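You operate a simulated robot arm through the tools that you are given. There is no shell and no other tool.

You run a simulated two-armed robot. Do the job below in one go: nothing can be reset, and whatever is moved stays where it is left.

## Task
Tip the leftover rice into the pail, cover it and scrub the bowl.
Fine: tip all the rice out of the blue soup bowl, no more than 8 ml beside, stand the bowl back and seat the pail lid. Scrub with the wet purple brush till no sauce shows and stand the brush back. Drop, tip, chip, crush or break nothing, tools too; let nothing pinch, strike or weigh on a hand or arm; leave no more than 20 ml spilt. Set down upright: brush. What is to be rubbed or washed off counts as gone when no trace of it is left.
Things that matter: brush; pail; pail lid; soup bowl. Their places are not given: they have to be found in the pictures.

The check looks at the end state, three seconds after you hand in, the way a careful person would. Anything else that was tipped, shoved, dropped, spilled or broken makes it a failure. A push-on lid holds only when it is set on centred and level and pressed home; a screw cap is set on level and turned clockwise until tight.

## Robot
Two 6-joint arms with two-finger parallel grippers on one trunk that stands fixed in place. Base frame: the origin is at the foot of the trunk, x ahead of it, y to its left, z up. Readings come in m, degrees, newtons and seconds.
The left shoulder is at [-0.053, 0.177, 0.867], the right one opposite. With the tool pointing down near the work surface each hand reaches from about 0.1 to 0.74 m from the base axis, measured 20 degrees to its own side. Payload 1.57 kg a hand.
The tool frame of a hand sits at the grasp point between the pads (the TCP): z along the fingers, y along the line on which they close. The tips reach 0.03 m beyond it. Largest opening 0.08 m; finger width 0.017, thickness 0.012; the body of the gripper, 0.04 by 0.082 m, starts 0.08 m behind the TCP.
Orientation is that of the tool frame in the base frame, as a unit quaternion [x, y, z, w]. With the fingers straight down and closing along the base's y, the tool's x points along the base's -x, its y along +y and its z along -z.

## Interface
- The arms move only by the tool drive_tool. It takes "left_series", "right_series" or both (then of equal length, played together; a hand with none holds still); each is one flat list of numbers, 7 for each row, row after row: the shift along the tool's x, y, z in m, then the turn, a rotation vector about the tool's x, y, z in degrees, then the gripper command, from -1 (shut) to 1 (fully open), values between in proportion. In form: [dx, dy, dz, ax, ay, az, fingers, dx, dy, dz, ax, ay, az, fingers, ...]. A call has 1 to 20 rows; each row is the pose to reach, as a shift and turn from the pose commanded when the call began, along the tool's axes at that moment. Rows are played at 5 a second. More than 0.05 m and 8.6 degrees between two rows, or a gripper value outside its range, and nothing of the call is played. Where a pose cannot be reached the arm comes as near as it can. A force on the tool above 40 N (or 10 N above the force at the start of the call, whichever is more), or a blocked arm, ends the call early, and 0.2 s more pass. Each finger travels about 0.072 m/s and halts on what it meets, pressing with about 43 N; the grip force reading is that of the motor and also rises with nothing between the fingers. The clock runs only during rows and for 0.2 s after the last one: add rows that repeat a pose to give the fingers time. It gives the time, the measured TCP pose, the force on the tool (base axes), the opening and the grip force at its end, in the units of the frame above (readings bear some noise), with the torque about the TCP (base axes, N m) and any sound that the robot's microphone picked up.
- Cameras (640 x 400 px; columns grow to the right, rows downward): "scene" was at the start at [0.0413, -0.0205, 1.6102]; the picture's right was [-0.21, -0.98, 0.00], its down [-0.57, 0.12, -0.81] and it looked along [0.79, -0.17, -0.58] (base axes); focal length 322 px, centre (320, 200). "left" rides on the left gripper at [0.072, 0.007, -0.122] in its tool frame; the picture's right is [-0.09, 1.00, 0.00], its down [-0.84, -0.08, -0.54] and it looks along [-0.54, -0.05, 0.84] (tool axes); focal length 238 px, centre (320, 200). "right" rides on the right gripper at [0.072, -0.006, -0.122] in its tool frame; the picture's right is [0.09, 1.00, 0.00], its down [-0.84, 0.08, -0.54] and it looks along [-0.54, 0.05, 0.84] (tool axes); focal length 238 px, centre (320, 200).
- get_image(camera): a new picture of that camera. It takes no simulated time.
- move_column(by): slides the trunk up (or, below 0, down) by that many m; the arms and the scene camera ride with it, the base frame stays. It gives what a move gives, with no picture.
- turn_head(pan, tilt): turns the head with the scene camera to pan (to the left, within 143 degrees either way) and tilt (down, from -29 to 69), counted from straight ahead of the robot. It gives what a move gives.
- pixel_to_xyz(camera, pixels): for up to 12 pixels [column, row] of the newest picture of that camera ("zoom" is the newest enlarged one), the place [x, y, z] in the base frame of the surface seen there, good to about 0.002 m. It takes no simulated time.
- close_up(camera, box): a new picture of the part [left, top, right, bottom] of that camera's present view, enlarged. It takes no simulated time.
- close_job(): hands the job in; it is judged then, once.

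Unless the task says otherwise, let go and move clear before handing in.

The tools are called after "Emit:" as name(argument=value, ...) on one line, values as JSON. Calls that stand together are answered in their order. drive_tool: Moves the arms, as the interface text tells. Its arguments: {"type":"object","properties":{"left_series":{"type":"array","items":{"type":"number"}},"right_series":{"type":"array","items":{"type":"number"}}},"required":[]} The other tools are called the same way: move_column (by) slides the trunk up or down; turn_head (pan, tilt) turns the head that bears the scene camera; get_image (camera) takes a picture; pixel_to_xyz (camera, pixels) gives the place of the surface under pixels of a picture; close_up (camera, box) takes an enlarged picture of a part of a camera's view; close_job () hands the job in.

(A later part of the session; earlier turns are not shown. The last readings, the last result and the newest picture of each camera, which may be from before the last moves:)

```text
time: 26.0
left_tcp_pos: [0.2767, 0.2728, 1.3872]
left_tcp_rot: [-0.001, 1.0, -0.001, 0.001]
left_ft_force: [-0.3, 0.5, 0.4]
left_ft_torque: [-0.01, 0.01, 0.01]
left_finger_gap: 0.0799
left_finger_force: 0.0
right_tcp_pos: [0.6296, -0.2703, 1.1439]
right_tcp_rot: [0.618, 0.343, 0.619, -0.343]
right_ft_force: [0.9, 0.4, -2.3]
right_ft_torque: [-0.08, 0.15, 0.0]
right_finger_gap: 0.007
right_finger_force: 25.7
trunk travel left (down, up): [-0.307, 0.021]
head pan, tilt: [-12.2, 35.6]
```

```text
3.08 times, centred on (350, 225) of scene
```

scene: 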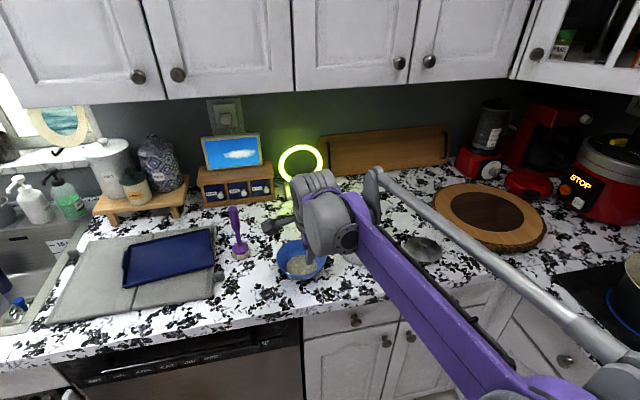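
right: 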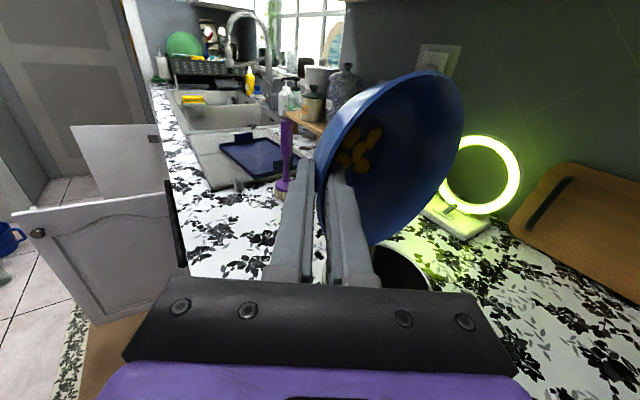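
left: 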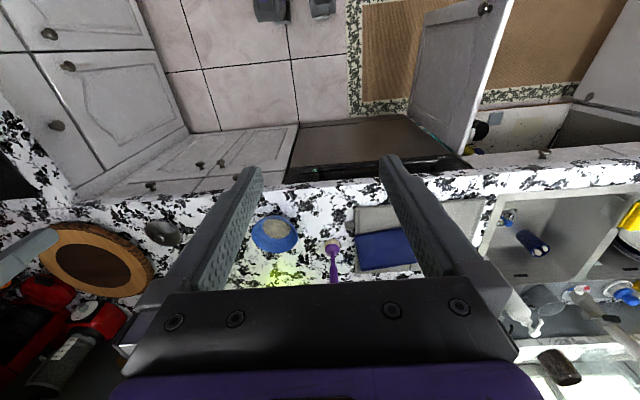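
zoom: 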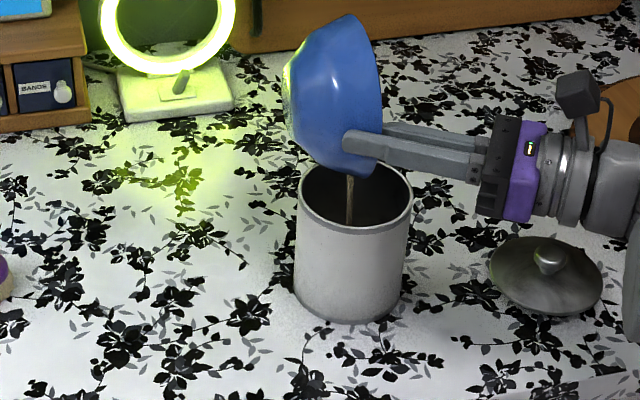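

The bowl is nearly empty and a thin stream still falls inside the pail at (350,200). I'll wait and tilt on to 126° so that everything runs out.

Emit:
drive_tool(right_series=[0, 0, 0, 0, 0, 0, -1, 0, 0, 0, 0, 0, 0, -1, 0, 0, 0, 0, 0, 0, -1, -0.0004, 0.0038, -0.0061, 0, 5.09, 3.18, -1, -0.0004, 0.0038, -0.0061, 0, 5.09, 3.18, -1, -0.0015, 0.0075, -0.012, 0, 10.18, 6.36, -1, -0.0015, 0.0075, -0.012, 0, 10.18, 6.36, -1, -0.0034, 0.0112, -0.018, 0, 15.26, 9.54, -1, -0.0034, 0.0112, -0.018, 0, 15.26, 9.54, -1, -0.0059, 0.0148, -0.0237, 0, 20.35, 12.72, -1, -0.0059, 0.0148, -0.0237, 0, 20.35, 12.72, -1, -0.0092, 0.0182, -0.0291, 0, 25.44, 15.9, -1, -0.0092, 0.0182, -0.0291, 0, 25.44, 15.9, -1, -0.0131, 0.0214, -0.0342, 0, 30.53, 19.08, -1, -0.0131, 0.0214, -0.0342, 0, 30.53, 19.08, -1, -0.0131, 0.0214, -0.0342, 0, 30.53, 19.08, -1, -0.0131, 0.0214, -0.0342, 0, 30.53, 19.08, -1, -0.0131, 0.0214, -0.0342, 0, 30.53, 19.08, -1])

Emit:
get_image(camera="right")

Emit:
close_up(camera="scene", box=[250, 160, 450, 290])

```text
time: 29.8
left_tcp_pos: [0.2764, 0.2719, 1.3869]
left_tcp_rot: [0.0, 1.0, -0.001, 0.0]
left_ft_force: [-0.4, 0.7, -0.7]
left_ft_torque: [-0.03, 0.01, -0.01]
left_finger_gap: 0.0799
left_finger_force: 0.0
right_tcp_pos: [0.6301, -0.3094, 1.1313]
right_tcp_rot: [0.482, 0.134, 0.695, -0.516]
right_ft_force: [0.8, 0.0, -1.9]
right_ft_torque: [-0.05, 0.12, 0.0]
right_finger_gap: 0.0065
right_finger_force: 26.1
trunk travel left (down, up): [-0.307, 0.021]
head pan, tilt: [-12.2, 35.6]
```

```text
taken
```

right: 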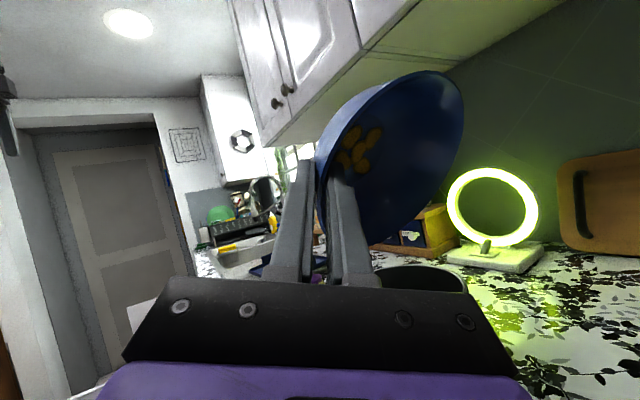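

```text
3.08 times, centred on (350, 225) of scene
```

zoom: 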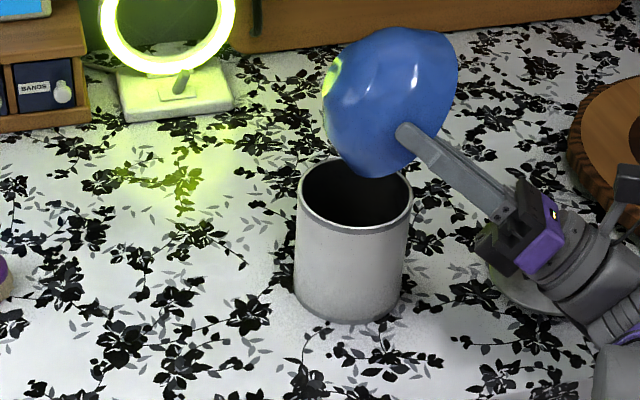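

The stream has stopped. I'll zoom into the bowl in the right view to see whether any rice is left besides the sauce spots near (360,150).

Emit:
close_up(camera="right", box=[290, 50, 490, 290])

Emit:
close_up(camera="scene", box=[330, 180, 400, 275])

```text
1.67 times, centred on (390, 170) of right
```

zoom: 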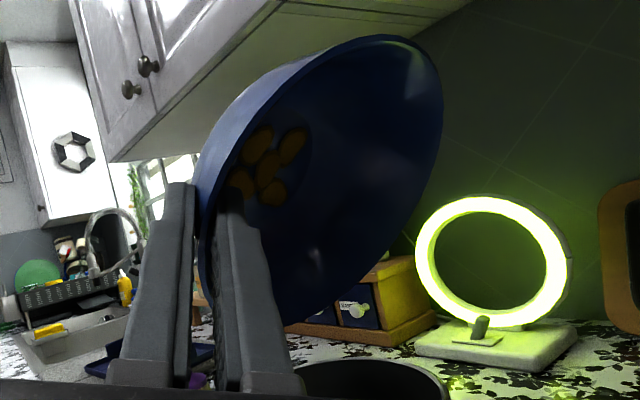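

```text
4.21 times, centred on (365, 228) of scene
```

zoom: 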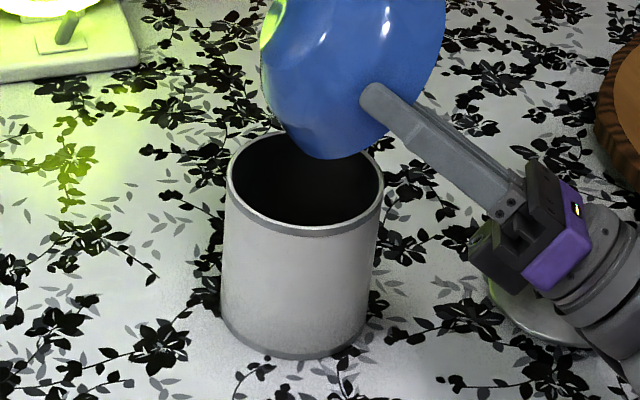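

The bowl is empty apart from sauce spots, the stream has ended, and no rice shows outside the pail. I'll rotate the bowl back upright along the reverse path.

Emit:
drive_tool(right_series=[-0.0005, -0.0044, 0.0071, 0, -5.94, -3.71, -1, -0.002, -0.0088, 0.014, 0, -11.87, -7.42, -1, -0.0046, -0.013, 0.0208, 0, -17.81, -11.13, -1, -0.008, -0.017, 0.0272, 0, -23.74, -14.84, -1, -0.0124, -0.0209, 0.0333, 0, -29.68, -18.55, -1, -0.0176, -0.0243, 0.0388, 0, -35.62, -22.26, -1, -0.0236, -0.0274, 0.0438, 0, -41.55, -25.97, -1, -0.0302, -0.0301, 0.0482, 0, -47.49, -29.68, -1, -0.0368, -0.0326, 0.0522, 0, -53.42, -33.39, -1, -0.0422, -0.0353, 0.0564, 0, -59.36, -37.1, -1, -0.0479, -0.0374, 0.0598, 0, -65.3, -40.81, -1, -0.0539, -0.039, 0.0624, 0, -71.23, -44.52, -1, -0.06, -0.0401, 0.0641, 0, -77.17, -48.23, -1, -0.0661, -0.0406, 0.0648, 0, -83.1, -51.94, -1, -0.072, -0.0406, 0.0649, 0, -89.04, -55.65, -1, -0.0776, -0.04, 0.064, 0, -94.98, -59.36, -1, -0.083, -0.039, 0.0624, 0, -100.91, -63.07, -1, -0.0878, -0.0375, 0.06, 0, -106.85, -66.78, -1])

Emit:
get_image(camera="right")

Emit:
get_image(camera="scene")

```text
time: 33.6
left_tcp_pos: [0.277, 0.2715, 1.3868]
left_tcp_rot: [0.0, 1.0, -0.001, 0.0]
left_ft_force: [0.1, -0.2, 0.5]
left_ft_torque: [-0.02, 0.01, 0.0]
left_finger_gap: 0.08
left_finger_force: 0.0
right_tcp_pos: [0.6301, -0.2021, 1.1022]
right_tcp_rot: [0.68, 0.679, 0.193, 0.197]
right_ft_force: [-0.5, 0.4, -2.0]
right_ft_torque: [0.0, 0.19, -0.02]
right_finger_gap: 0.0063
right_finger_force: 26.2
trunk travel left (down, up): [-0.307, 0.021]
head pan, tilt: [-12.2, 35.6]
```

```text
taken
```

right: 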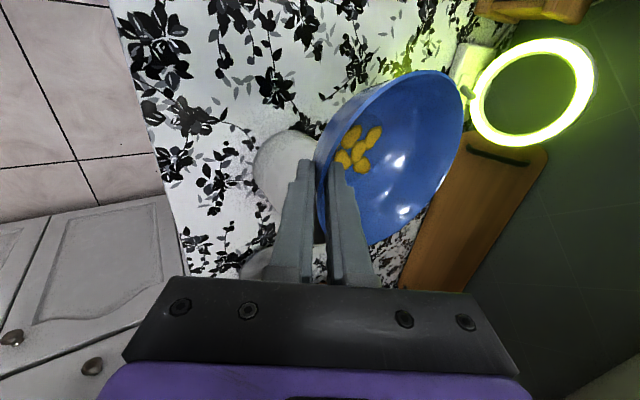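

```text
taken
```

scene: 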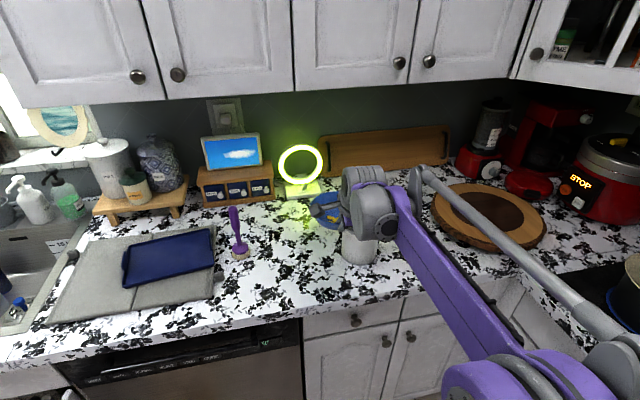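

The bowl is upright again with the yellow-brown sauce visible at (360,147). I'll carry it back over its old spot and stop about 4 mm above the counter.

Emit:
drive_tool(right_series=[0.015, -0.0051, -0.0032, 0, 0, 0, -1, 0.035, -0.0102, -0.0064, 0, 0, 0, -1, 0.055, -0.0153, -0.0095, 0, 0, 0, -1, 0.075, -0.0257, -0.0042, 0, 0, 0, -1, 0.09, -0.0396, 0.0106, 0, 0, 0, -1, 0.098, -0.0528, 0.026, 0, 0, 0, -1, 0.098, -0.0661, 0.0472, 0, 0, 0, -1, 0.098, -0.0793, 0.0684, 0, 0, 0, -1, 0.098, -0.0873, 0.0811, 0, 0, 0, -1, 0.098, -0.091, 0.0871, 0, 0, 0, -1, 0.098, -0.0931, 0.0904, 0, 0, 0, -1])

Emit:
get_image(camera="right")

Emit:
close_up(camera="scene", box=[250, 200, 360, 290])

```text
time: 36.0
left_tcp_pos: [0.2765, 0.2715, 1.3869]
left_tcp_rot: [0.0, 1.0, -0.002, 0.001]
left_ft_force: [0.1, -0.2, -0.5]
left_ft_torque: [0.01, -0.01, 0.0]
left_finger_gap: 0.08
left_finger_force: 0.0
right_tcp_pos: [0.5978, -0.1041, 0.9763]
right_tcp_rot: [0.68, 0.68, 0.194, 0.195]
right_ft_force: [-0.2, 0.2, -2.4]
right_ft_torque: [0.04, 0.14, -0.01]
right_finger_gap: 0.0066
right_finger_force: 26.0
trunk travel left (down, up): [-0.307, 0.021]
head pan, tilt: [-12.2, 35.6]
```

```text
taken
```

right: 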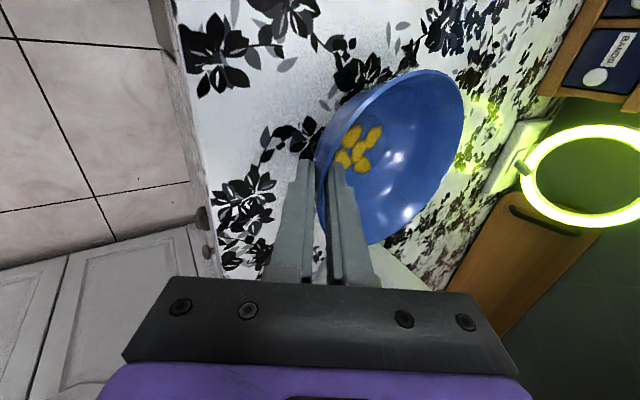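

```text
4.44 times, centred on (305, 245) of scene
```

zoom: 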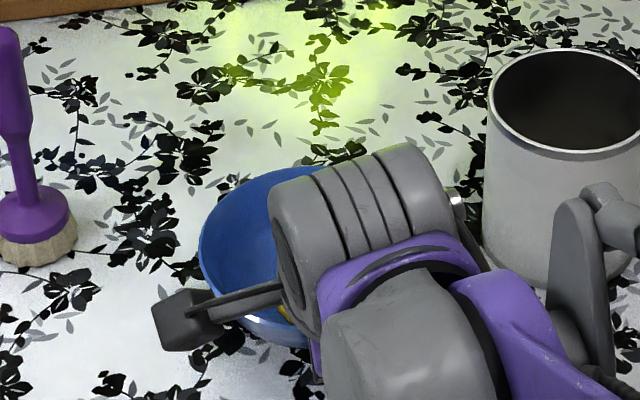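

The bowl hangs about 5 mm above its old place. I'll lower the last few millimetres and watch for the contact force.

Emit:
drive_tool(right_series=[0, -0.0011, 0.0017, 0, 0, 0, -1, 0, -0.0019, 0.003, 0, 0, 0, -1, 0, -0.0024, 0.0038, 0, 0, 0, -1, 0, -0.0024, 0.0038, 0, 0, 0, -1])

```text
time: 37.0
left_tcp_pos: [0.2753, 0.2707, 1.3865]
left_tcp_rot: [0.0, 1.0, -0.001, 0.0]
left_ft_force: [0.1, 0.8, -0.5]
left_ft_torque: [0.02, -0.01, 0.0]
left_finger_gap: 0.0797
left_finger_force: 0.1
right_tcp_pos: [0.5997, -0.1038, 0.9707]
right_tcp_rot: [0.68, 0.679, 0.196, 0.196]
right_ft_force: [-0.2, -1.6, 5.3]
right_ft_torque: [-0.25, -0.19, -0.03]
right_finger_gap: 0.0061
right_finger_force: 26.1
trunk travel left (down, up): [-0.307, 0.021]
head pan, tilt: [-12.2, 35.6]
```

The bowl is down (5 N upward contact). Before letting go I'll look at where the sauce is inside the bowl.

Emit:
close_up(camera="right", box=[300, 60, 480, 260])

```text
2.00 times, centred on (390, 160) of right
```

zoom: 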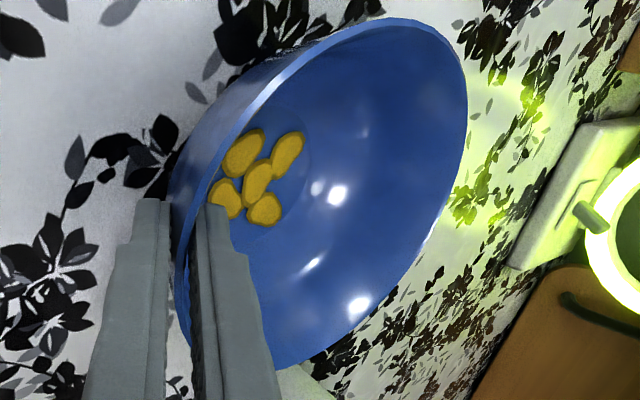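

Emit:
pixel_to_xyz(camera="zoom", pixels=[[245, 153], [288, 152], [258, 182], [226, 198], [265, 210], [285, 175], [240, 135], [300, 140], [255, 222], [305, 190], [330, 220], [350, 240]])

```text
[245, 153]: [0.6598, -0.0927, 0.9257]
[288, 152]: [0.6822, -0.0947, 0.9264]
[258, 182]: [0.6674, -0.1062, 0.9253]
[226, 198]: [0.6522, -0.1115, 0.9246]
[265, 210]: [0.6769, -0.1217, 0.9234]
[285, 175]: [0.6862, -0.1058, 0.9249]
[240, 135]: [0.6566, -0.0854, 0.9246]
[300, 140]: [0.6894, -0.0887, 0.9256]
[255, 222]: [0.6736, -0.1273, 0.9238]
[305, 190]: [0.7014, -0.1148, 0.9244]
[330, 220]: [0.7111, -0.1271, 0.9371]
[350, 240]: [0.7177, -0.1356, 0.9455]
```

All five sauce spots lie on the flat floor of the bowl (z≈0.925), within about 2.5 cm of its centre. I'll release the rim and back the fingers straight out.

Emit:
drive_tool(right_series=[0, 0, 0, 0, 0, 0, -0.7, 0, 0, 0, 0, 0, 0, -0.3, 0, 0, 0, 0, 0, 0, 0, 0, 0, 0, 0, 0, 0, 0, 0, 0, -0.02, 0, 0, 0, 0, 0, 0, -0.045, 0, 0, 0, 0, 0, 0, -0.08, 0, 0, 0, 0, 0, 0, -0.12, 0, 0, 0, 0])

Emit:
get_image(camera="right")

Emit:
close_up(camera="scene", box=[220, 190, 460, 300])

```text
time: 38.8
left_tcp_pos: [0.2753, 0.2718, 1.3875]
left_tcp_rot: [0.0, 1.0, -0.001, -0.001]
left_ft_force: [0.5, 0.6, -0.2]
left_ft_torque: [0.0, -0.01, -0.01]
left_finger_gap: 0.0801
left_finger_force: 0.0
right_tcp_pos: [0.5336, -0.1038, 1.0744]
right_tcp_rot: [0.68, 0.679, 0.196, 0.196]
right_ft_force: [0.1, 0.0, -0.1]
right_ft_torque: [-0.02, -0.01, -0.01]
right_finger_gap: 0.0399
right_finger_force: 0.0
trunk travel left (down, up): [-0.307, 0.021]
head pan, tilt: [-12.2, 35.6]
```

```text
taken
```

right: 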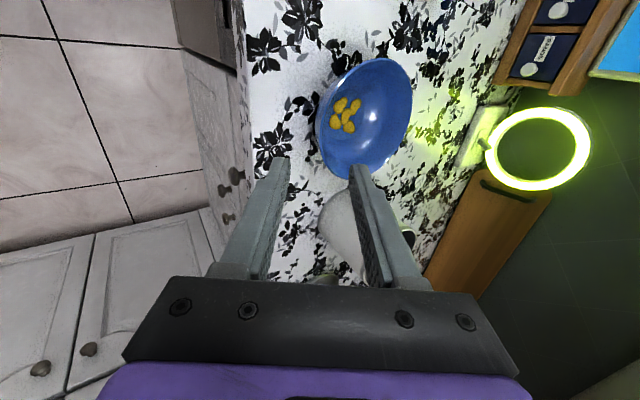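

```text
2.67 times, centred on (340, 245) of scene
```

zoom: 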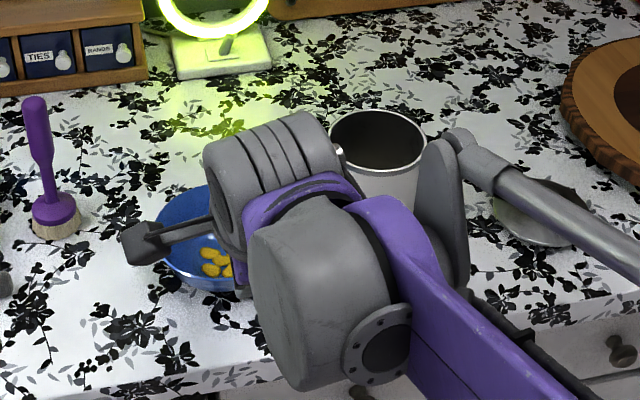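

The bowl stands on its old spot with the hand clear. Next is the lid: I'll raise the right hand, level the tool and swing it over the lid.

Emit:
drive_tool(right_series=[-0.0075, 0.0069, -0.0252, 8, 0, 0, 0, -0.015, 0.0138, -0.0504, 16, 0, 0, 0, -0.0225, 0.0207, -0.0755, 24, 0, 0, 0.5, -0.03, 0.0276, -0.1007, 32, 0, 0, 1])

Emit:
drive_tool(right_series=[-0.034, 0.0107, 0, 0, 0, -7.5, 1, -0.068, 0.0213, 0, 0, 0, -15, 1, -0.102, 0.032, 0, 0, 0, -22.5, 1, -0.136, 0.0427, 0, 0, 0, -30, 1, -0.17, 0.0533, 0, 0, 0, -37.5, 1, -0.204, 0.064, 0, 0, 0, -45, 1, -0.238, 0.0747, 0, 0, 0, -52.5, 1, -0.272, 0.0853, 0, 0, 0, -60, 1, -0.306, 0.096, 0, 0, 0, -67.5, 1])

Emit:
drive_tool(right_series=[0, 0, 0, 0, -8.3, 0, 1, 0, 0, 0, 0, -16.6, 0, 1, 0, 0, 0, 0, -25, 0, 1])

Emit:
get_image(camera="right")

Emit:
get_image(camera="scene")

```text
time: 39.8
left_tcp_pos: [0.2775, 0.2722, 1.3866]
left_tcp_rot: [-0.001, 1.0, 0.0, 0.0]
left_ft_force: [0.2, -0.4, -0.4]
left_ft_torque: [-0.01, 0.0, -0.03]
left_finger_gap: 0.0799
left_finger_force: 0.0
right_tcp_pos: [0.5057, -0.1332, 1.1736]
right_tcp_rot: [0.707, 0.707, -0.001, 0.0]
right_ft_force: [-0.1, 0.3, 0.3]
right_ft_torque: [0.01, 0.01, -0.03]
right_finger_gap: 0.0799
right_finger_force: 0.1
trunk travel left (down, up): [-0.307, 0.021]
head pan, tilt: [-12.2, 35.6]
```

```text
time: 41.8
left_tcp_pos: [0.2789, 0.2724, 1.387]
left_tcp_rot: [0.0, 1.0, -0.001, -0.001]
left_ft_force: [-1.0, 0.1, -0.5]
left_ft_torque: [0.02, 0.02, 0.0]
left_finger_gap: 0.0799
left_finger_force: 0.0
right_tcp_pos: [0.5713, -0.4108, 1.1558]
right_tcp_rot: [0.232, 0.973, 0.0, 0.0]
right_ft_force: [0.3, -0.4, 0.1]
right_ft_torque: [-0.02, 0.02, -0.01]
right_finger_gap: 0.0799
right_finger_force: 0.0
right hand out of reach, approached as far as the arm can: row 7, 8, 9
trunk travel left (down, up): [-0.307, 0.021]
head pan, tilt: [-12.2, 35.6]
```

```text
time: 42.6
left_tcp_pos: [0.2747, 0.2725, 1.3863]
left_tcp_rot: [0.0, 1.0, -0.001, 0.0]
left_ft_force: [0.2, -0.6, -0.1]
left_ft_torque: [-0.02, 0.0, 0.0]
left_finger_gap: 0.0799
left_finger_force: 0.1
right_tcp_pos: [0.5693, -0.4095, 1.1565]
right_tcp_rot: [0.228, 0.949, -0.051, 0.213]
right_ft_force: [-0.4, -0.4, 1.1]
right_ft_torque: [-0.02, 0.02, 0.02]
right_finger_gap: 0.08
right_finger_force: 0.1
trunk travel left (down, up): [-0.307, 0.021]
head pan, tilt: [-12.2, 35.6]
```

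```text
taken
```

right: 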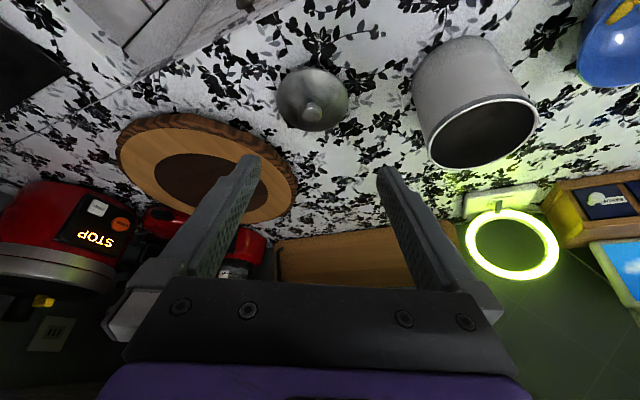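

```text
taken
```

scene: 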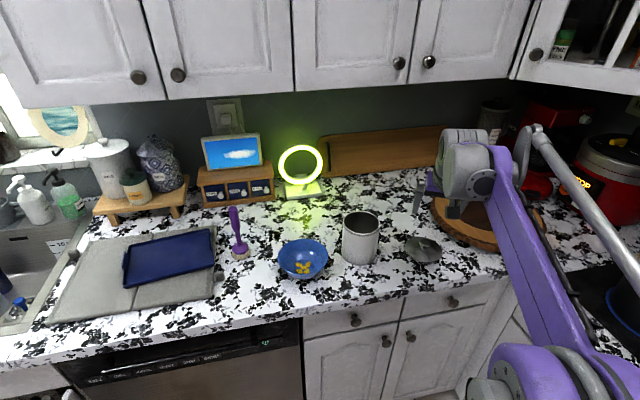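

The vertical tool couldn't reach that far, but with the 25° outward tilt the geometry works. The right camera now sees the lid at (313,98) with its knob at (312,112), so I'll measure these.

Emit:
close_up(camera="right", box=[265, 55, 365, 140])

```text
4.71 times, centred on (315, 98) of right
```

zoom: 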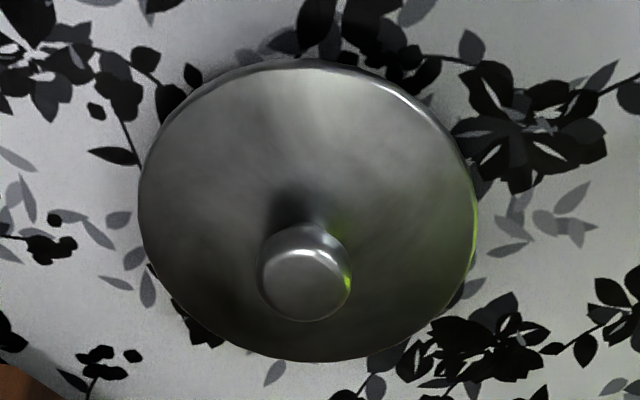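

Emit:
pixel_to_xyz(camera="zoom", pixels=[[305, 275], [262, 275], [350, 275], [305, 315], [305, 235], [308, 62], [142, 190], [474, 205], [305, 358], [305, 200], [400, 250], [210, 250]])

Emit:
close_up(camera="scene", box=[395, 225, 455, 275])

```text
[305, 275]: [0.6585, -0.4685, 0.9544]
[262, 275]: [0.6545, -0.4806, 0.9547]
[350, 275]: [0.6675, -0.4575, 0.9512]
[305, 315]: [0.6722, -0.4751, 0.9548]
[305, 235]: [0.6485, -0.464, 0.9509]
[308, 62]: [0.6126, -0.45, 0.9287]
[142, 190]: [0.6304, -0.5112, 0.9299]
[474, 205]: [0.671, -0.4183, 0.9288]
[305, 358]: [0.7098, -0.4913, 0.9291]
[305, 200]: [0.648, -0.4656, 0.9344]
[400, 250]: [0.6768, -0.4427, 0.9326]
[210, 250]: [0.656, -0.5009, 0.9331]
```

```text
8.00 times, centred on (425, 250) of scene
```

zoom: 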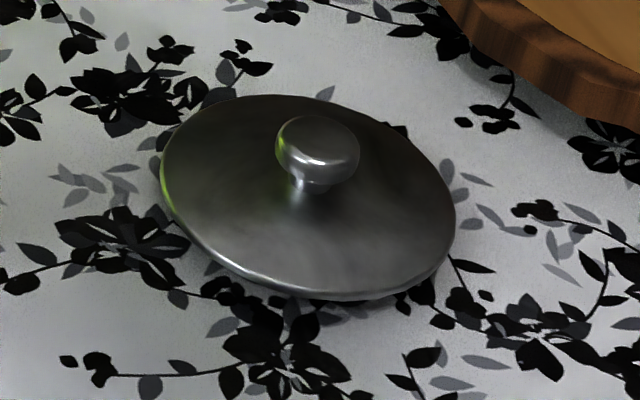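

The knob is about 26 mm wide, centred at (0.660,-0.470) with its top at z 0.955, and the lid edge is at z 0.929 with radius 0.0525. I'll bring the open fingers above the knob, tilted 25° outward.

Emit:
drive_tool(right_series=[-0.0071, -0.0025, 0.0313, 0, 0, 0, 1, -0.0142, -0.0051, 0.0627, 0, 0, 0, 1, -0.0212, -0.0076, 0.094, 0, 0, 0, 1, -0.0283, -0.0102, 0.1254, 0, 0, 0, 1, -0.0354, -0.0127, 0.1567, 0, 0, 0, 1])

Emit:
get_image(camera="right")

Emit:
close_up(camera="scene", box=[360, 170, 500, 290])

```text
time: 43.8
left_tcp_pos: [0.2784, 0.2717, 1.3871]
left_tcp_rot: [0.0, 1.0, -0.001, -0.001]
left_ft_force: [0.2, -0.2, 0.6]
left_ft_torque: [0.0, 0.02, -0.01]
left_finger_gap: 0.0801
left_finger_force: 0.2
right_tcp_pos: [0.6536, -0.4685, 1.0277]
right_tcp_rot: [0.229, 0.949, -0.051, 0.211]
right_ft_force: [-0.2, -0.1, -0.4]
right_ft_torque: [0.01, 0.02, -0.03]
right_finger_gap: 0.0798
right_finger_force: 0.0
trunk travel left (down, up): [-0.307, 0.021]
head pan, tilt: [-12.2, 35.6]
```

```text
taken
```

right: 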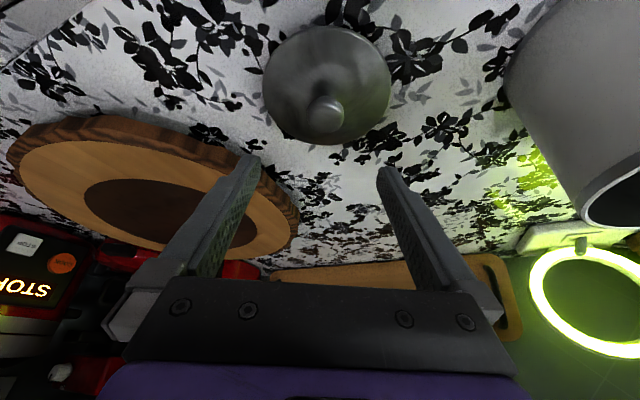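

```text
3.33 times, centred on (430, 230) of scene
```

zoom: 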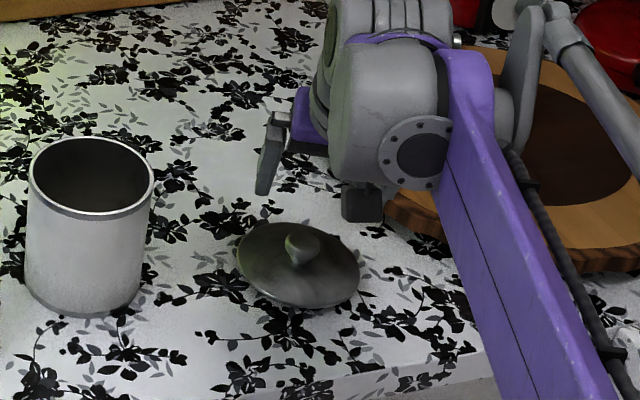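

The lid is straight below the open fingers. The wooden board is nearby on the right, so I'll check its edge and height before going down.

Emit:
get_image(camera="scene")

Emit:
pixel_to_xyz(camera="right", pixels=[[110, 130], [180, 135], [250, 165], [295, 210], [325, 115], [310, 112], [343, 112], [325, 128], [327, 85], [265, 85], [388, 85], [328, 143]])

```text
taken
```

scene: 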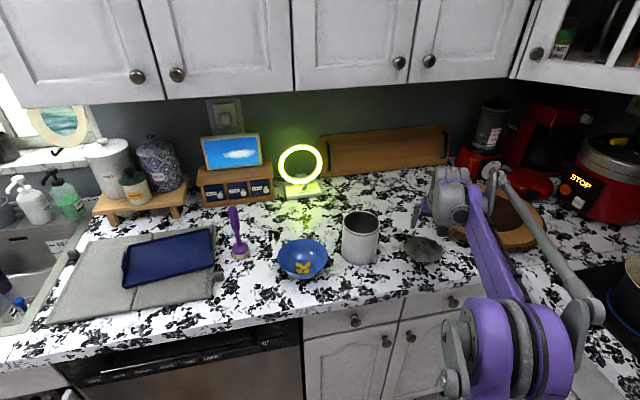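

```text
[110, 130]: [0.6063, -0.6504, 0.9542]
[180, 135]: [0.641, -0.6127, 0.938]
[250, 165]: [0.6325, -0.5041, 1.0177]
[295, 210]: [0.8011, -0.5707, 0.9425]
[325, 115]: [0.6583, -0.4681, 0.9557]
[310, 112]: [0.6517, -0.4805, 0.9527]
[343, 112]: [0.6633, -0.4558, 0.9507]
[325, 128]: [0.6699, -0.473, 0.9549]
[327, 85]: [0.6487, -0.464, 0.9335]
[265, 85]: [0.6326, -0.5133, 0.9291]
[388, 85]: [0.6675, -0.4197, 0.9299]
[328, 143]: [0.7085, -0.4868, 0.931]
```

The board's nearest edge is over 10 cm away, so the path is clear. I'll lower the fingers around the knob.

Emit:
drive_tool(right_series=[0.0057, 0.0028, 0.0101, 0, 0, 0, 0.5, 0.0114, 0.0028, 0.0203, 0, 0, 0, 0.5, 0.017, 0.0028, 0.0304, 0, 0, 0, 0.5, 0.0227, 0.0028, 0.0406, 0, 0, 0, 0.5, 0.026, 0.0028, 0.0464, 0, 0, 0, 0.5])

Emit:
get_image(camera="right")

Emit:
close_up(camera="scene", box=[380, 200, 480, 280])

```text
time: 45.0
left_tcp_pos: [0.2767, 0.2721, 1.3864]
left_tcp_rot: [0.0, 1.0, -0.001, 0.0]
left_ft_force: [-0.1, -0.2, -0.6]
left_ft_torque: [0.0, 0.0, -0.02]
left_finger_gap: 0.0799
left_finger_force: 0.1
right_tcp_pos: [0.6505, -0.4617, 0.9761]
right_tcp_rot: [0.228, 0.949, -0.051, 0.211]
right_ft_force: [-0.1, -0.4, -1.4]
right_ft_torque: [0.0, 0.0, -0.02]
right_finger_gap: 0.0599
right_finger_force: 0.1
trunk travel left (down, up): [-0.307, 0.021]
head pan, tilt: [-12.2, 35.6]
```

```text
taken
```

right: 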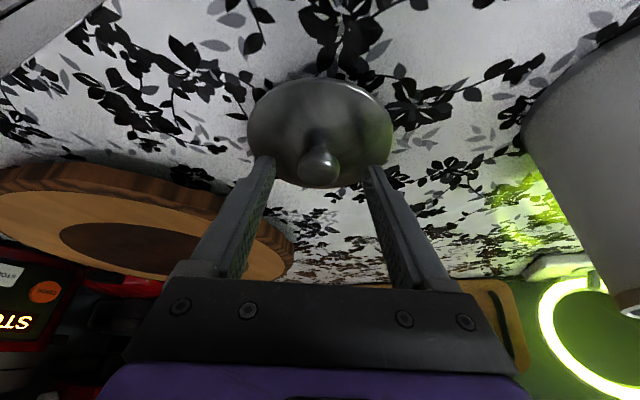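

```text
5.00 times, centred on (430, 240) of scene
```

zoom: 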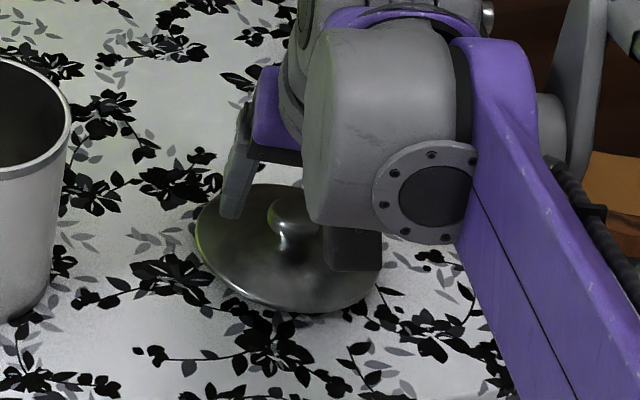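

The knob is centred between the fingertips at (319,165). I'll go the last 6 mm down and close on it.

Emit:
drive_tool(right_series=[0.0025, -0.0005, 0.0029, 0, 0, 0, 0.5, 0.0047, -0.0005, 0.0057, 0, 0, 0, 0.5, 0.0047, -0.0005, 0.0057, 0, 0, 0, 0, 0.0047, -0.0005, 0.0057, 0, 0, 0, -0.4, 0.0047, -0.0005, 0.0057, 0, 0, 0, -0.6, 0.0047, -0.0005, 0.0057, 0, 0, 0, -1, 0.0047, -0.0005, 0.0057, 0, 0, 0, -1])

Emit:
get_image(camera="right")

Emit:
close_up(camera="scene", box=[380, 200, 480, 280])

```text
time: 46.6
left_tcp_pos: [0.2773, 0.2716, 1.3875]
left_tcp_rot: [0.0, 1.0, -0.001, 0.0]
left_ft_force: [-0.2, -0.4, -0.8]
left_ft_torque: [-0.03, 0.0, 0.01]
left_finger_gap: 0.0799
left_finger_force: 0.0
right_tcp_pos: [0.6492, -0.4629, 0.9682]
right_tcp_rot: [0.229, 0.949, -0.051, 0.21]
right_ft_force: [-0.9, -0.4, 0.4]
right_ft_torque: [-0.01, 0.04, 0.0]
right_finger_gap: 0.0267
right_finger_force: 37.2
trunk travel left (down, up): [-0.307, 0.021]
head pan, tilt: [-12.2, 35.6]
```

```text
taken
```

right: 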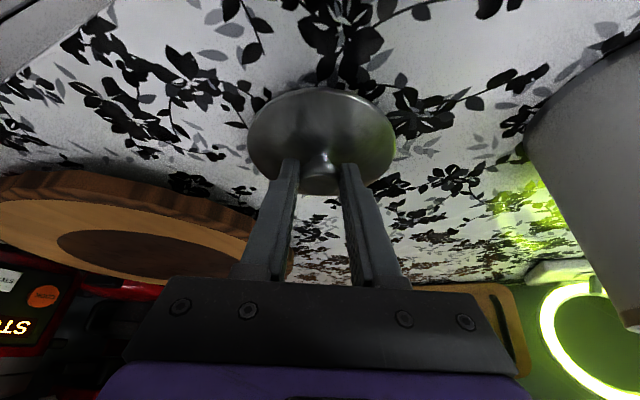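

```text
5.00 times, centred on (430, 240) of scene
```

zoom: 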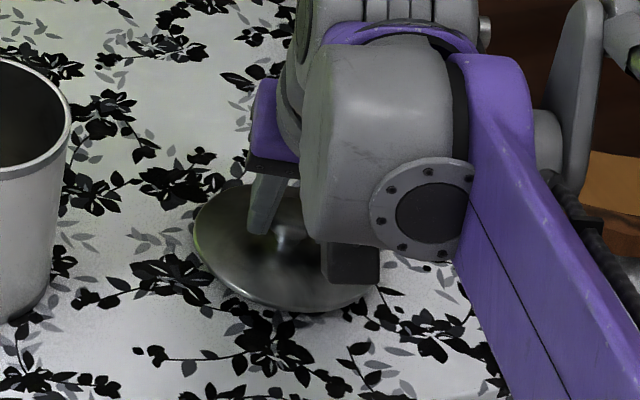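

The gripper holds the knob (26.7 mm gap, 37 N). I'll lift the lid a few centimetres and check that it hangs level.

Emit:
drive_tool(right_series=[-0.0021, 0, -0.0045, 0, 0, 0, -1, -0.0064, 0, -0.0136, 0, 0, 0, -1, -0.0128, 0, -0.0272, 0, 0, 0, -1, -0.0214, 0, -0.0453, 0, 0, 0, -1, -0.0214, 0, -0.0453, 0, 0, 0, -1])

Emit:
get_image(camera="right")

Emit:
close_up(camera="scene", box=[380, 190, 480, 270])

```text
time: 47.8
left_tcp_pos: [0.278, 0.2726, 1.3861]
left_tcp_rot: [0.001, 1.0, -0.001, 0.0]
left_ft_force: [0.3, -0.3, -0.6]
left_ft_torque: [0.0, 0.04, 0.0]
left_finger_gap: 0.08
left_finger_force: 0.1
right_tcp_pos: [0.6495, -0.4625, 1.0189]
right_tcp_rot: [0.228, 0.949, -0.05, 0.21]
right_ft_force: [-0.1, -0.1, -1.1]
right_ft_torque: [0.01, 0.01, -0.02]
right_finger_gap: 0.0268
right_finger_force: 37.3
trunk travel left (down, up): [-0.307, 0.021]
head pan, tilt: [-12.2, 35.6]
```

```text
taken
```

right: 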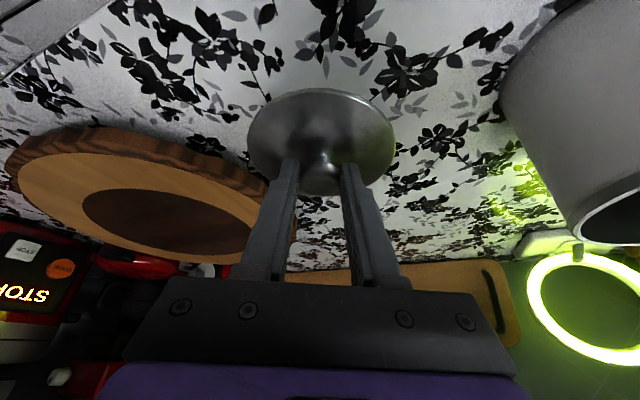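

```text
5.00 times, centred on (430, 230) of scene
```

zoom: 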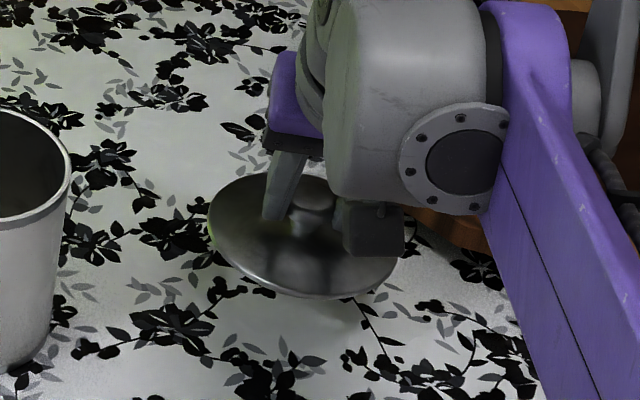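

The lid came up cleanly and looks unchanged in the hand view. I'll measure its edge points to confirm it is level and find its centre relative to the tool.

Emit:
close_up(camera="right", box=[235, 75, 405, 205])

```text
3.08 times, centred on (320, 140) of right
```

zoom: 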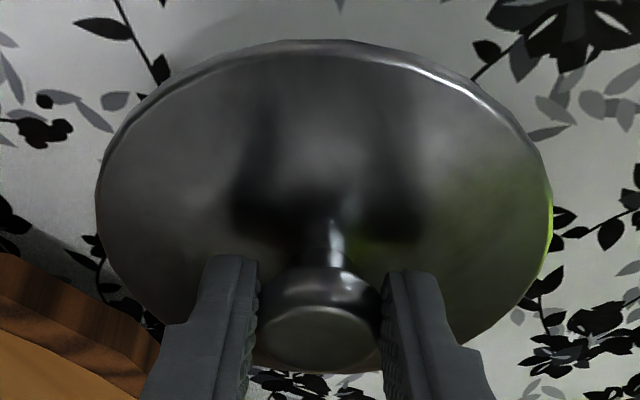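

Emit:
pixel_to_xyz(camera="zoom", pixels=[[325, 44], [220, 62], [430, 66], [130, 140], [100, 200], [548, 190], [520, 120], [540, 260], [120, 265], [150, 308], [500, 330], [320, 335]])

```text
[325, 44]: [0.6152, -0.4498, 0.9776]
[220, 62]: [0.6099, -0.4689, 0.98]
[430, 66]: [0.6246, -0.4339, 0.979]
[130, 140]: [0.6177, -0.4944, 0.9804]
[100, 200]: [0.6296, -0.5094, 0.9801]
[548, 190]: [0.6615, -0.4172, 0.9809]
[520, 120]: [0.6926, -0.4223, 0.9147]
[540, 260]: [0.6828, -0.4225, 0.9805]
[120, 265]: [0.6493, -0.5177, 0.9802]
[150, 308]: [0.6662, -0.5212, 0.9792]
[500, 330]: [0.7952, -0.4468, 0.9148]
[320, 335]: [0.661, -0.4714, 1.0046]
```

The lid is level (edge z 0.979–0.981 all round), centred about (0.662,-0.469), i.e. (+0.012,-0.007) from the TCP. Now I'll measure the pail rim more precisely for centring.

Emit:
close_up(camera="scene", box=[330, 200, 390, 275])

```text
5.33 times, centred on (360, 238) of scene
```

zoom: 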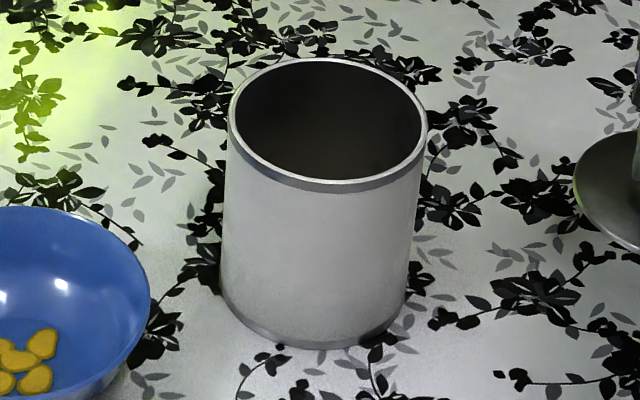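

Emit:
pixel_to_xyz(camera="zoom", pixels=[[232, 115], [424, 125], [327, 61], [330, 183], [268, 76], [388, 78], [268, 165], [392, 168], [240, 140], [415, 145], [410, 95], [245, 92]])

```text
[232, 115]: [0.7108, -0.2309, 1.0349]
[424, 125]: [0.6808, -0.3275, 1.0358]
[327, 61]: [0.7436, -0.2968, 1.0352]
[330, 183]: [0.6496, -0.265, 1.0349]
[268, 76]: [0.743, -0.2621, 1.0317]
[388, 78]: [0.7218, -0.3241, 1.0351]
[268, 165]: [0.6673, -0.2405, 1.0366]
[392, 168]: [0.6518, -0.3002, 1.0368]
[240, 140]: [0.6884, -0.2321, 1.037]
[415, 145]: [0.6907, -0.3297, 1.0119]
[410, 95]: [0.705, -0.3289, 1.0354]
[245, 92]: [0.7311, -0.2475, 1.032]
```

The pail rim is centred at (0.697,-0.281), radius about 0.05, top z 1.036. I'll raise the lid and carry it over the pail, hovering about 4 cm above.

Emit:
drive_tool(right_series=[-0.0113, 0, -0.024, 0, 0, 0, -1, -0.0226, 0, -0.048, 0, 0, 0, -1, -0.034, 0, -0.0719, 0, 0, 0, -1, -0.0453, 0, -0.0959, 0, 0, 0, -1, -0.0383, 0.0263, -0.0992, 0, 0, 0, -1, -0.0313, 0.0526, -0.1025, 0, 0, 0, -1, -0.0243, 0.0789, -0.1058, 0, 0, 0, -1, -0.0174, 0.1052, -0.1091, 0, 0, 0, -1, -0.0104, 0.1315, -0.1124, 0, 0, 0, -1, -0.0034, 0.1578, -0.1157, 0, 0, 0, -1, 0.0036, 0.1841, -0.119, 0, 0, 0, -1, 0.0036, 0.1841, -0.119, 0, 0, 0, -1])

Emit:
get_image(camera="right")

Emit:
get_image(camera="scene")

```text
time: 50.4
left_tcp_pos: [0.2765, 0.2716, 1.3879]
left_tcp_rot: [0.0, 1.0, -0.002, 0.0]
left_ft_force: [-0.2, 0.2, -0.6]
left_ft_torque: [0.02, 0.03, -0.01]
left_finger_gap: 0.0799
left_finger_force: 0.0
right_tcp_pos: [0.6852, -0.2747, 1.1253]
right_tcp_rot: [0.229, 0.949, -0.051, 0.211]
right_ft_force: [0.1, -0.2, -0.6]
right_ft_torque: [0.02, 0.01, 0.01]
right_finger_gap: 0.0265
right_finger_force: 38.0
trunk travel left (down, up): [-0.307, 0.021]
head pan, tilt: [-12.2, 35.6]
```

```text
taken
```

right: 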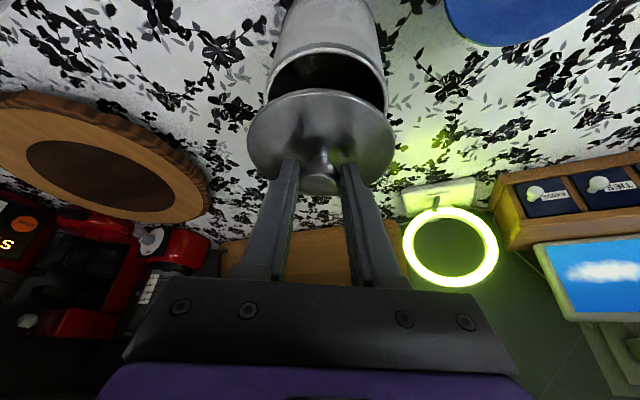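

```text
taken
```

scene: 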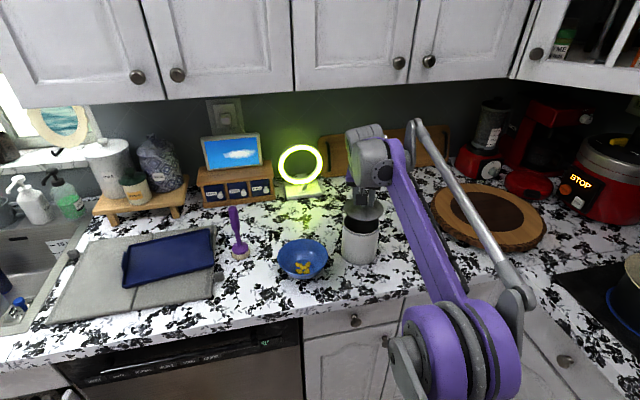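

The lid hovers above the pail. I'll measure both the lid edge and pail rim from each camera to fine-tune the centring.

Emit:
close_up(camera="scene", box=[325, 175, 400, 270])

Emit:
close_up(camera="right", box=[235, 20, 405, 205])

```text
4.21 times, centred on (362, 222) of scene
```

zoom: 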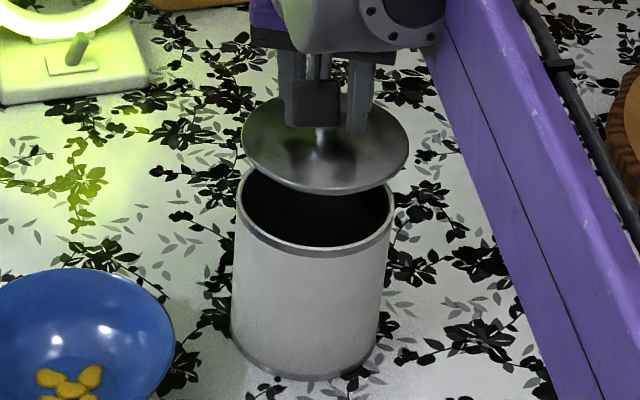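

```text
2.16 times, centred on (320, 112) of right
```

zoom: 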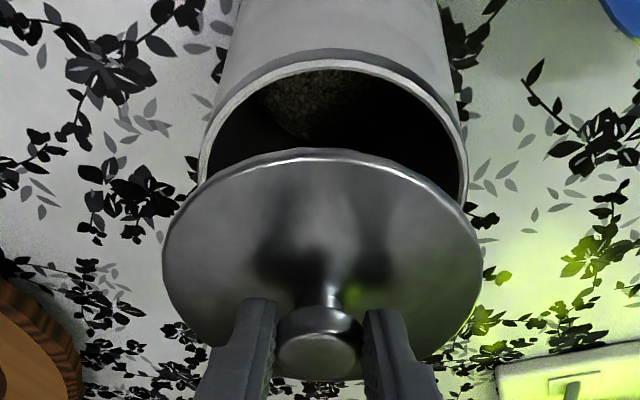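

Emit:
pixel_to_xyz(camera="zoom", pixels=[[322, 153], [250, 167], [400, 169], [185, 210], [165, 255], [478, 250], [460, 210], [335, 64], [240, 100], [425, 95], [203, 170], [464, 170]])

Emit:
close_up(camera="scene", box=[325, 175, 400, 270])

Emit:
pixel_to_xyz(camera="zoom", pixels=[[242, 140], [408, 150], [335, 193], [290, 183], [380, 188], [255, 112], [262, 165], [397, 120], [240, 205], [393, 220], [315, 252], [265, 237]])

```text
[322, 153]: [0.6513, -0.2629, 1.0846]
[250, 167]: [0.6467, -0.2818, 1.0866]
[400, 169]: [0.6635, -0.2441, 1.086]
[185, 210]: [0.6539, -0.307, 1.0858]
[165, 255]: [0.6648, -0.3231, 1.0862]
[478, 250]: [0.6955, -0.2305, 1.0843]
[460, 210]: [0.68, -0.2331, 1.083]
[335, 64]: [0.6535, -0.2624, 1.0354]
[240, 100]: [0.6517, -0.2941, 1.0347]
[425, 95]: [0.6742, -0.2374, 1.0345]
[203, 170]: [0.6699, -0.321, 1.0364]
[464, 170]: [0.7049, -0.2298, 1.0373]
```

```text
4.21 times, centred on (362, 222) of scene
```

zoom: 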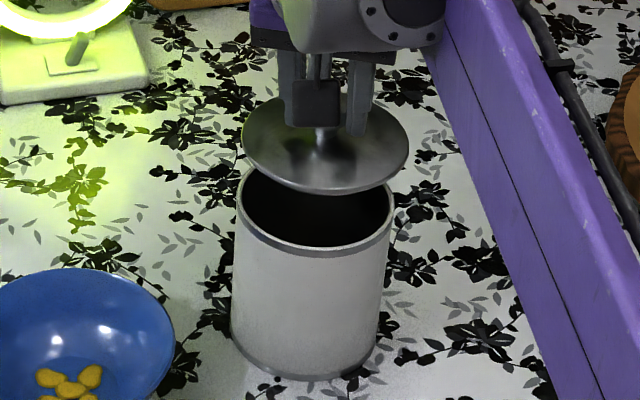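

```text
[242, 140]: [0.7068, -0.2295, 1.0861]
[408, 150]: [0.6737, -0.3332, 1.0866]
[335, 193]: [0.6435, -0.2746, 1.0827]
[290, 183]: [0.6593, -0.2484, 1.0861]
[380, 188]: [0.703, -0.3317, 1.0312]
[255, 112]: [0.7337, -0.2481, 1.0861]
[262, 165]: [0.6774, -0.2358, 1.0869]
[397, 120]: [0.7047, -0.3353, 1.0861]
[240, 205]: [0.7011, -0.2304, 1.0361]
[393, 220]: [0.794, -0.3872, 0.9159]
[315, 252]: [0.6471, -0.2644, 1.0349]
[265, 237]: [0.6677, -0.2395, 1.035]
```

The lid centre is about (0.6963,-0.2827) against the pail's (0.697,-0.281), so it is roughly 1.5 mm too far right. I'll correct that and lower to just above the rim.

Emit:
drive_tool(right_series=[0.0033, 0.0015, 0.0068, 0, 0, 0, -1, 0.0065, 0.0015, 0.0136, 0, 0, 0, -1, 0.0098, 0.0015, 0.0203, 0, 0, 0, -1, 0.013, 0.0015, 0.0271, 0, 0, 0, -1, 0.013, 0.0015, 0.0271, 0, 0, 0, -1])

Emit:
close_up(camera="right", box=[235, 20, 405, 205])

Emit:
close_up(camera="scene", box=[325, 185, 395, 270])

```text
time: 51.6
left_tcp_pos: [0.2776, 0.2722, 1.3872]
left_tcp_rot: [0.0, 1.0, -0.001, 0.0]
left_ft_force: [-0.2, 0.0, -0.2]
left_ft_torque: [-0.03, 0.01, 0.0]
left_finger_gap: 0.0798
left_finger_force: 0.1
right_tcp_pos: [0.6858, -0.2718, 1.0957]
right_tcp_rot: [0.228, 0.949, -0.05, 0.21]
right_ft_force: [-0.6, 0.7, 0.0]
right_ft_torque: [0.0, -0.01, 0.02]
right_finger_gap: 0.0263
right_finger_force: 37.1
trunk travel left (down, up): [-0.307, 0.021]
head pan, tilt: [-12.2, 35.6]
```

```text
2.16 times, centred on (320, 112) of right
```

zoom: 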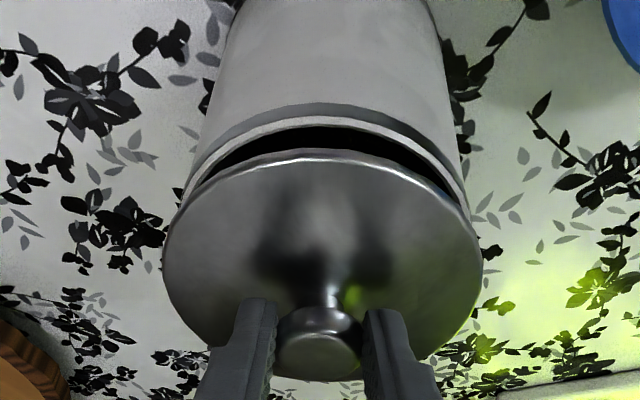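

```text
4.71 times, centred on (360, 228) of scene
```

zoom: 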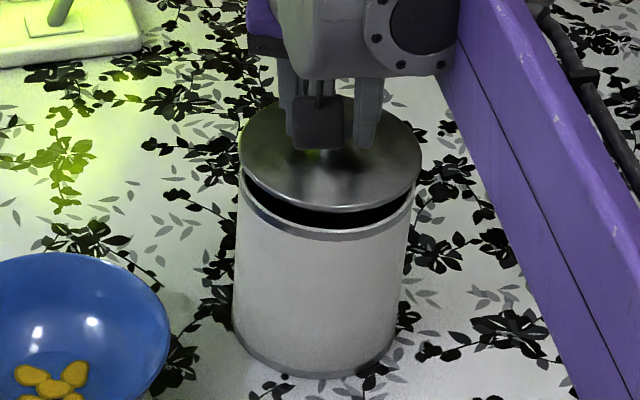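

From both views the lid still looks about 1–1.5 mm too far right of the pail. I'll measure again with matching left/right edge pixels.

Emit:
pixel_to_xyz(camera="zoom", pixels=[[242, 150], [419, 160], [330, 210], [280, 200], [380, 200], [250, 125], [241, 190], [412, 200], [325, 236], [275, 222], [375, 225], [242, 182]])

Emit:
close_up(camera="right", box=[235, 60, 405, 180])

Emit:
pixel_to_xyz(camera="zoom", pixels=[[320, 98], [230, 115], [420, 115], [140, 170], [500, 170], [108, 225], [545, 225], [325, 55], [230, 65], [420, 68], [150, 115], [500, 115]])

```text
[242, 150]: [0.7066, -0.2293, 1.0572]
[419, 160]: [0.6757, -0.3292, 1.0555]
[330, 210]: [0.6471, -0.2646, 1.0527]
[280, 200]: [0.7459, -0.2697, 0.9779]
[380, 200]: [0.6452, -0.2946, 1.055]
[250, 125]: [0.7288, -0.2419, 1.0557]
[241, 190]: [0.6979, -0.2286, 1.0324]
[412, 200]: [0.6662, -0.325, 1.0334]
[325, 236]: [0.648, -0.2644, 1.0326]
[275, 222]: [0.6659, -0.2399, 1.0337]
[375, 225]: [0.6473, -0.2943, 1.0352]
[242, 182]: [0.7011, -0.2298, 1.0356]
```

```text
3.33 times, centred on (320, 120) of right
```

zoom: 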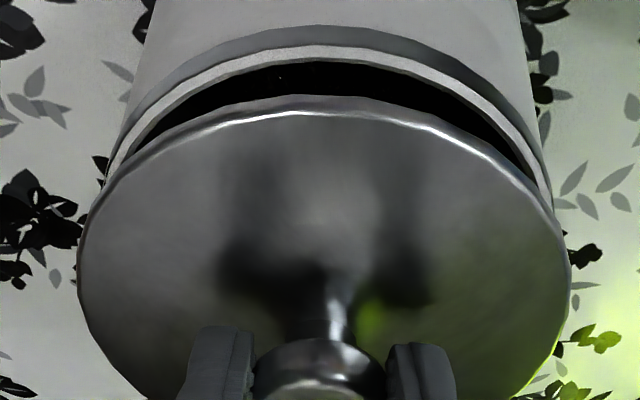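

```text
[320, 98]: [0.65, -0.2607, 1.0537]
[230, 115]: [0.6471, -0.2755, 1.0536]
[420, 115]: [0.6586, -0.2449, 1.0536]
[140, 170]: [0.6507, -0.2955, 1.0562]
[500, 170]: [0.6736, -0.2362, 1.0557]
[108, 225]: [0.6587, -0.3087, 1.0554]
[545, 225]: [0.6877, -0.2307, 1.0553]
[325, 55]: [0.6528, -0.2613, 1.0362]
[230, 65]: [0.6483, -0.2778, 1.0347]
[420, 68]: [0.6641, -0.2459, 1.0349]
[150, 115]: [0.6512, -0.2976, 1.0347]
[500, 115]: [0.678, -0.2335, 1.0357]
```

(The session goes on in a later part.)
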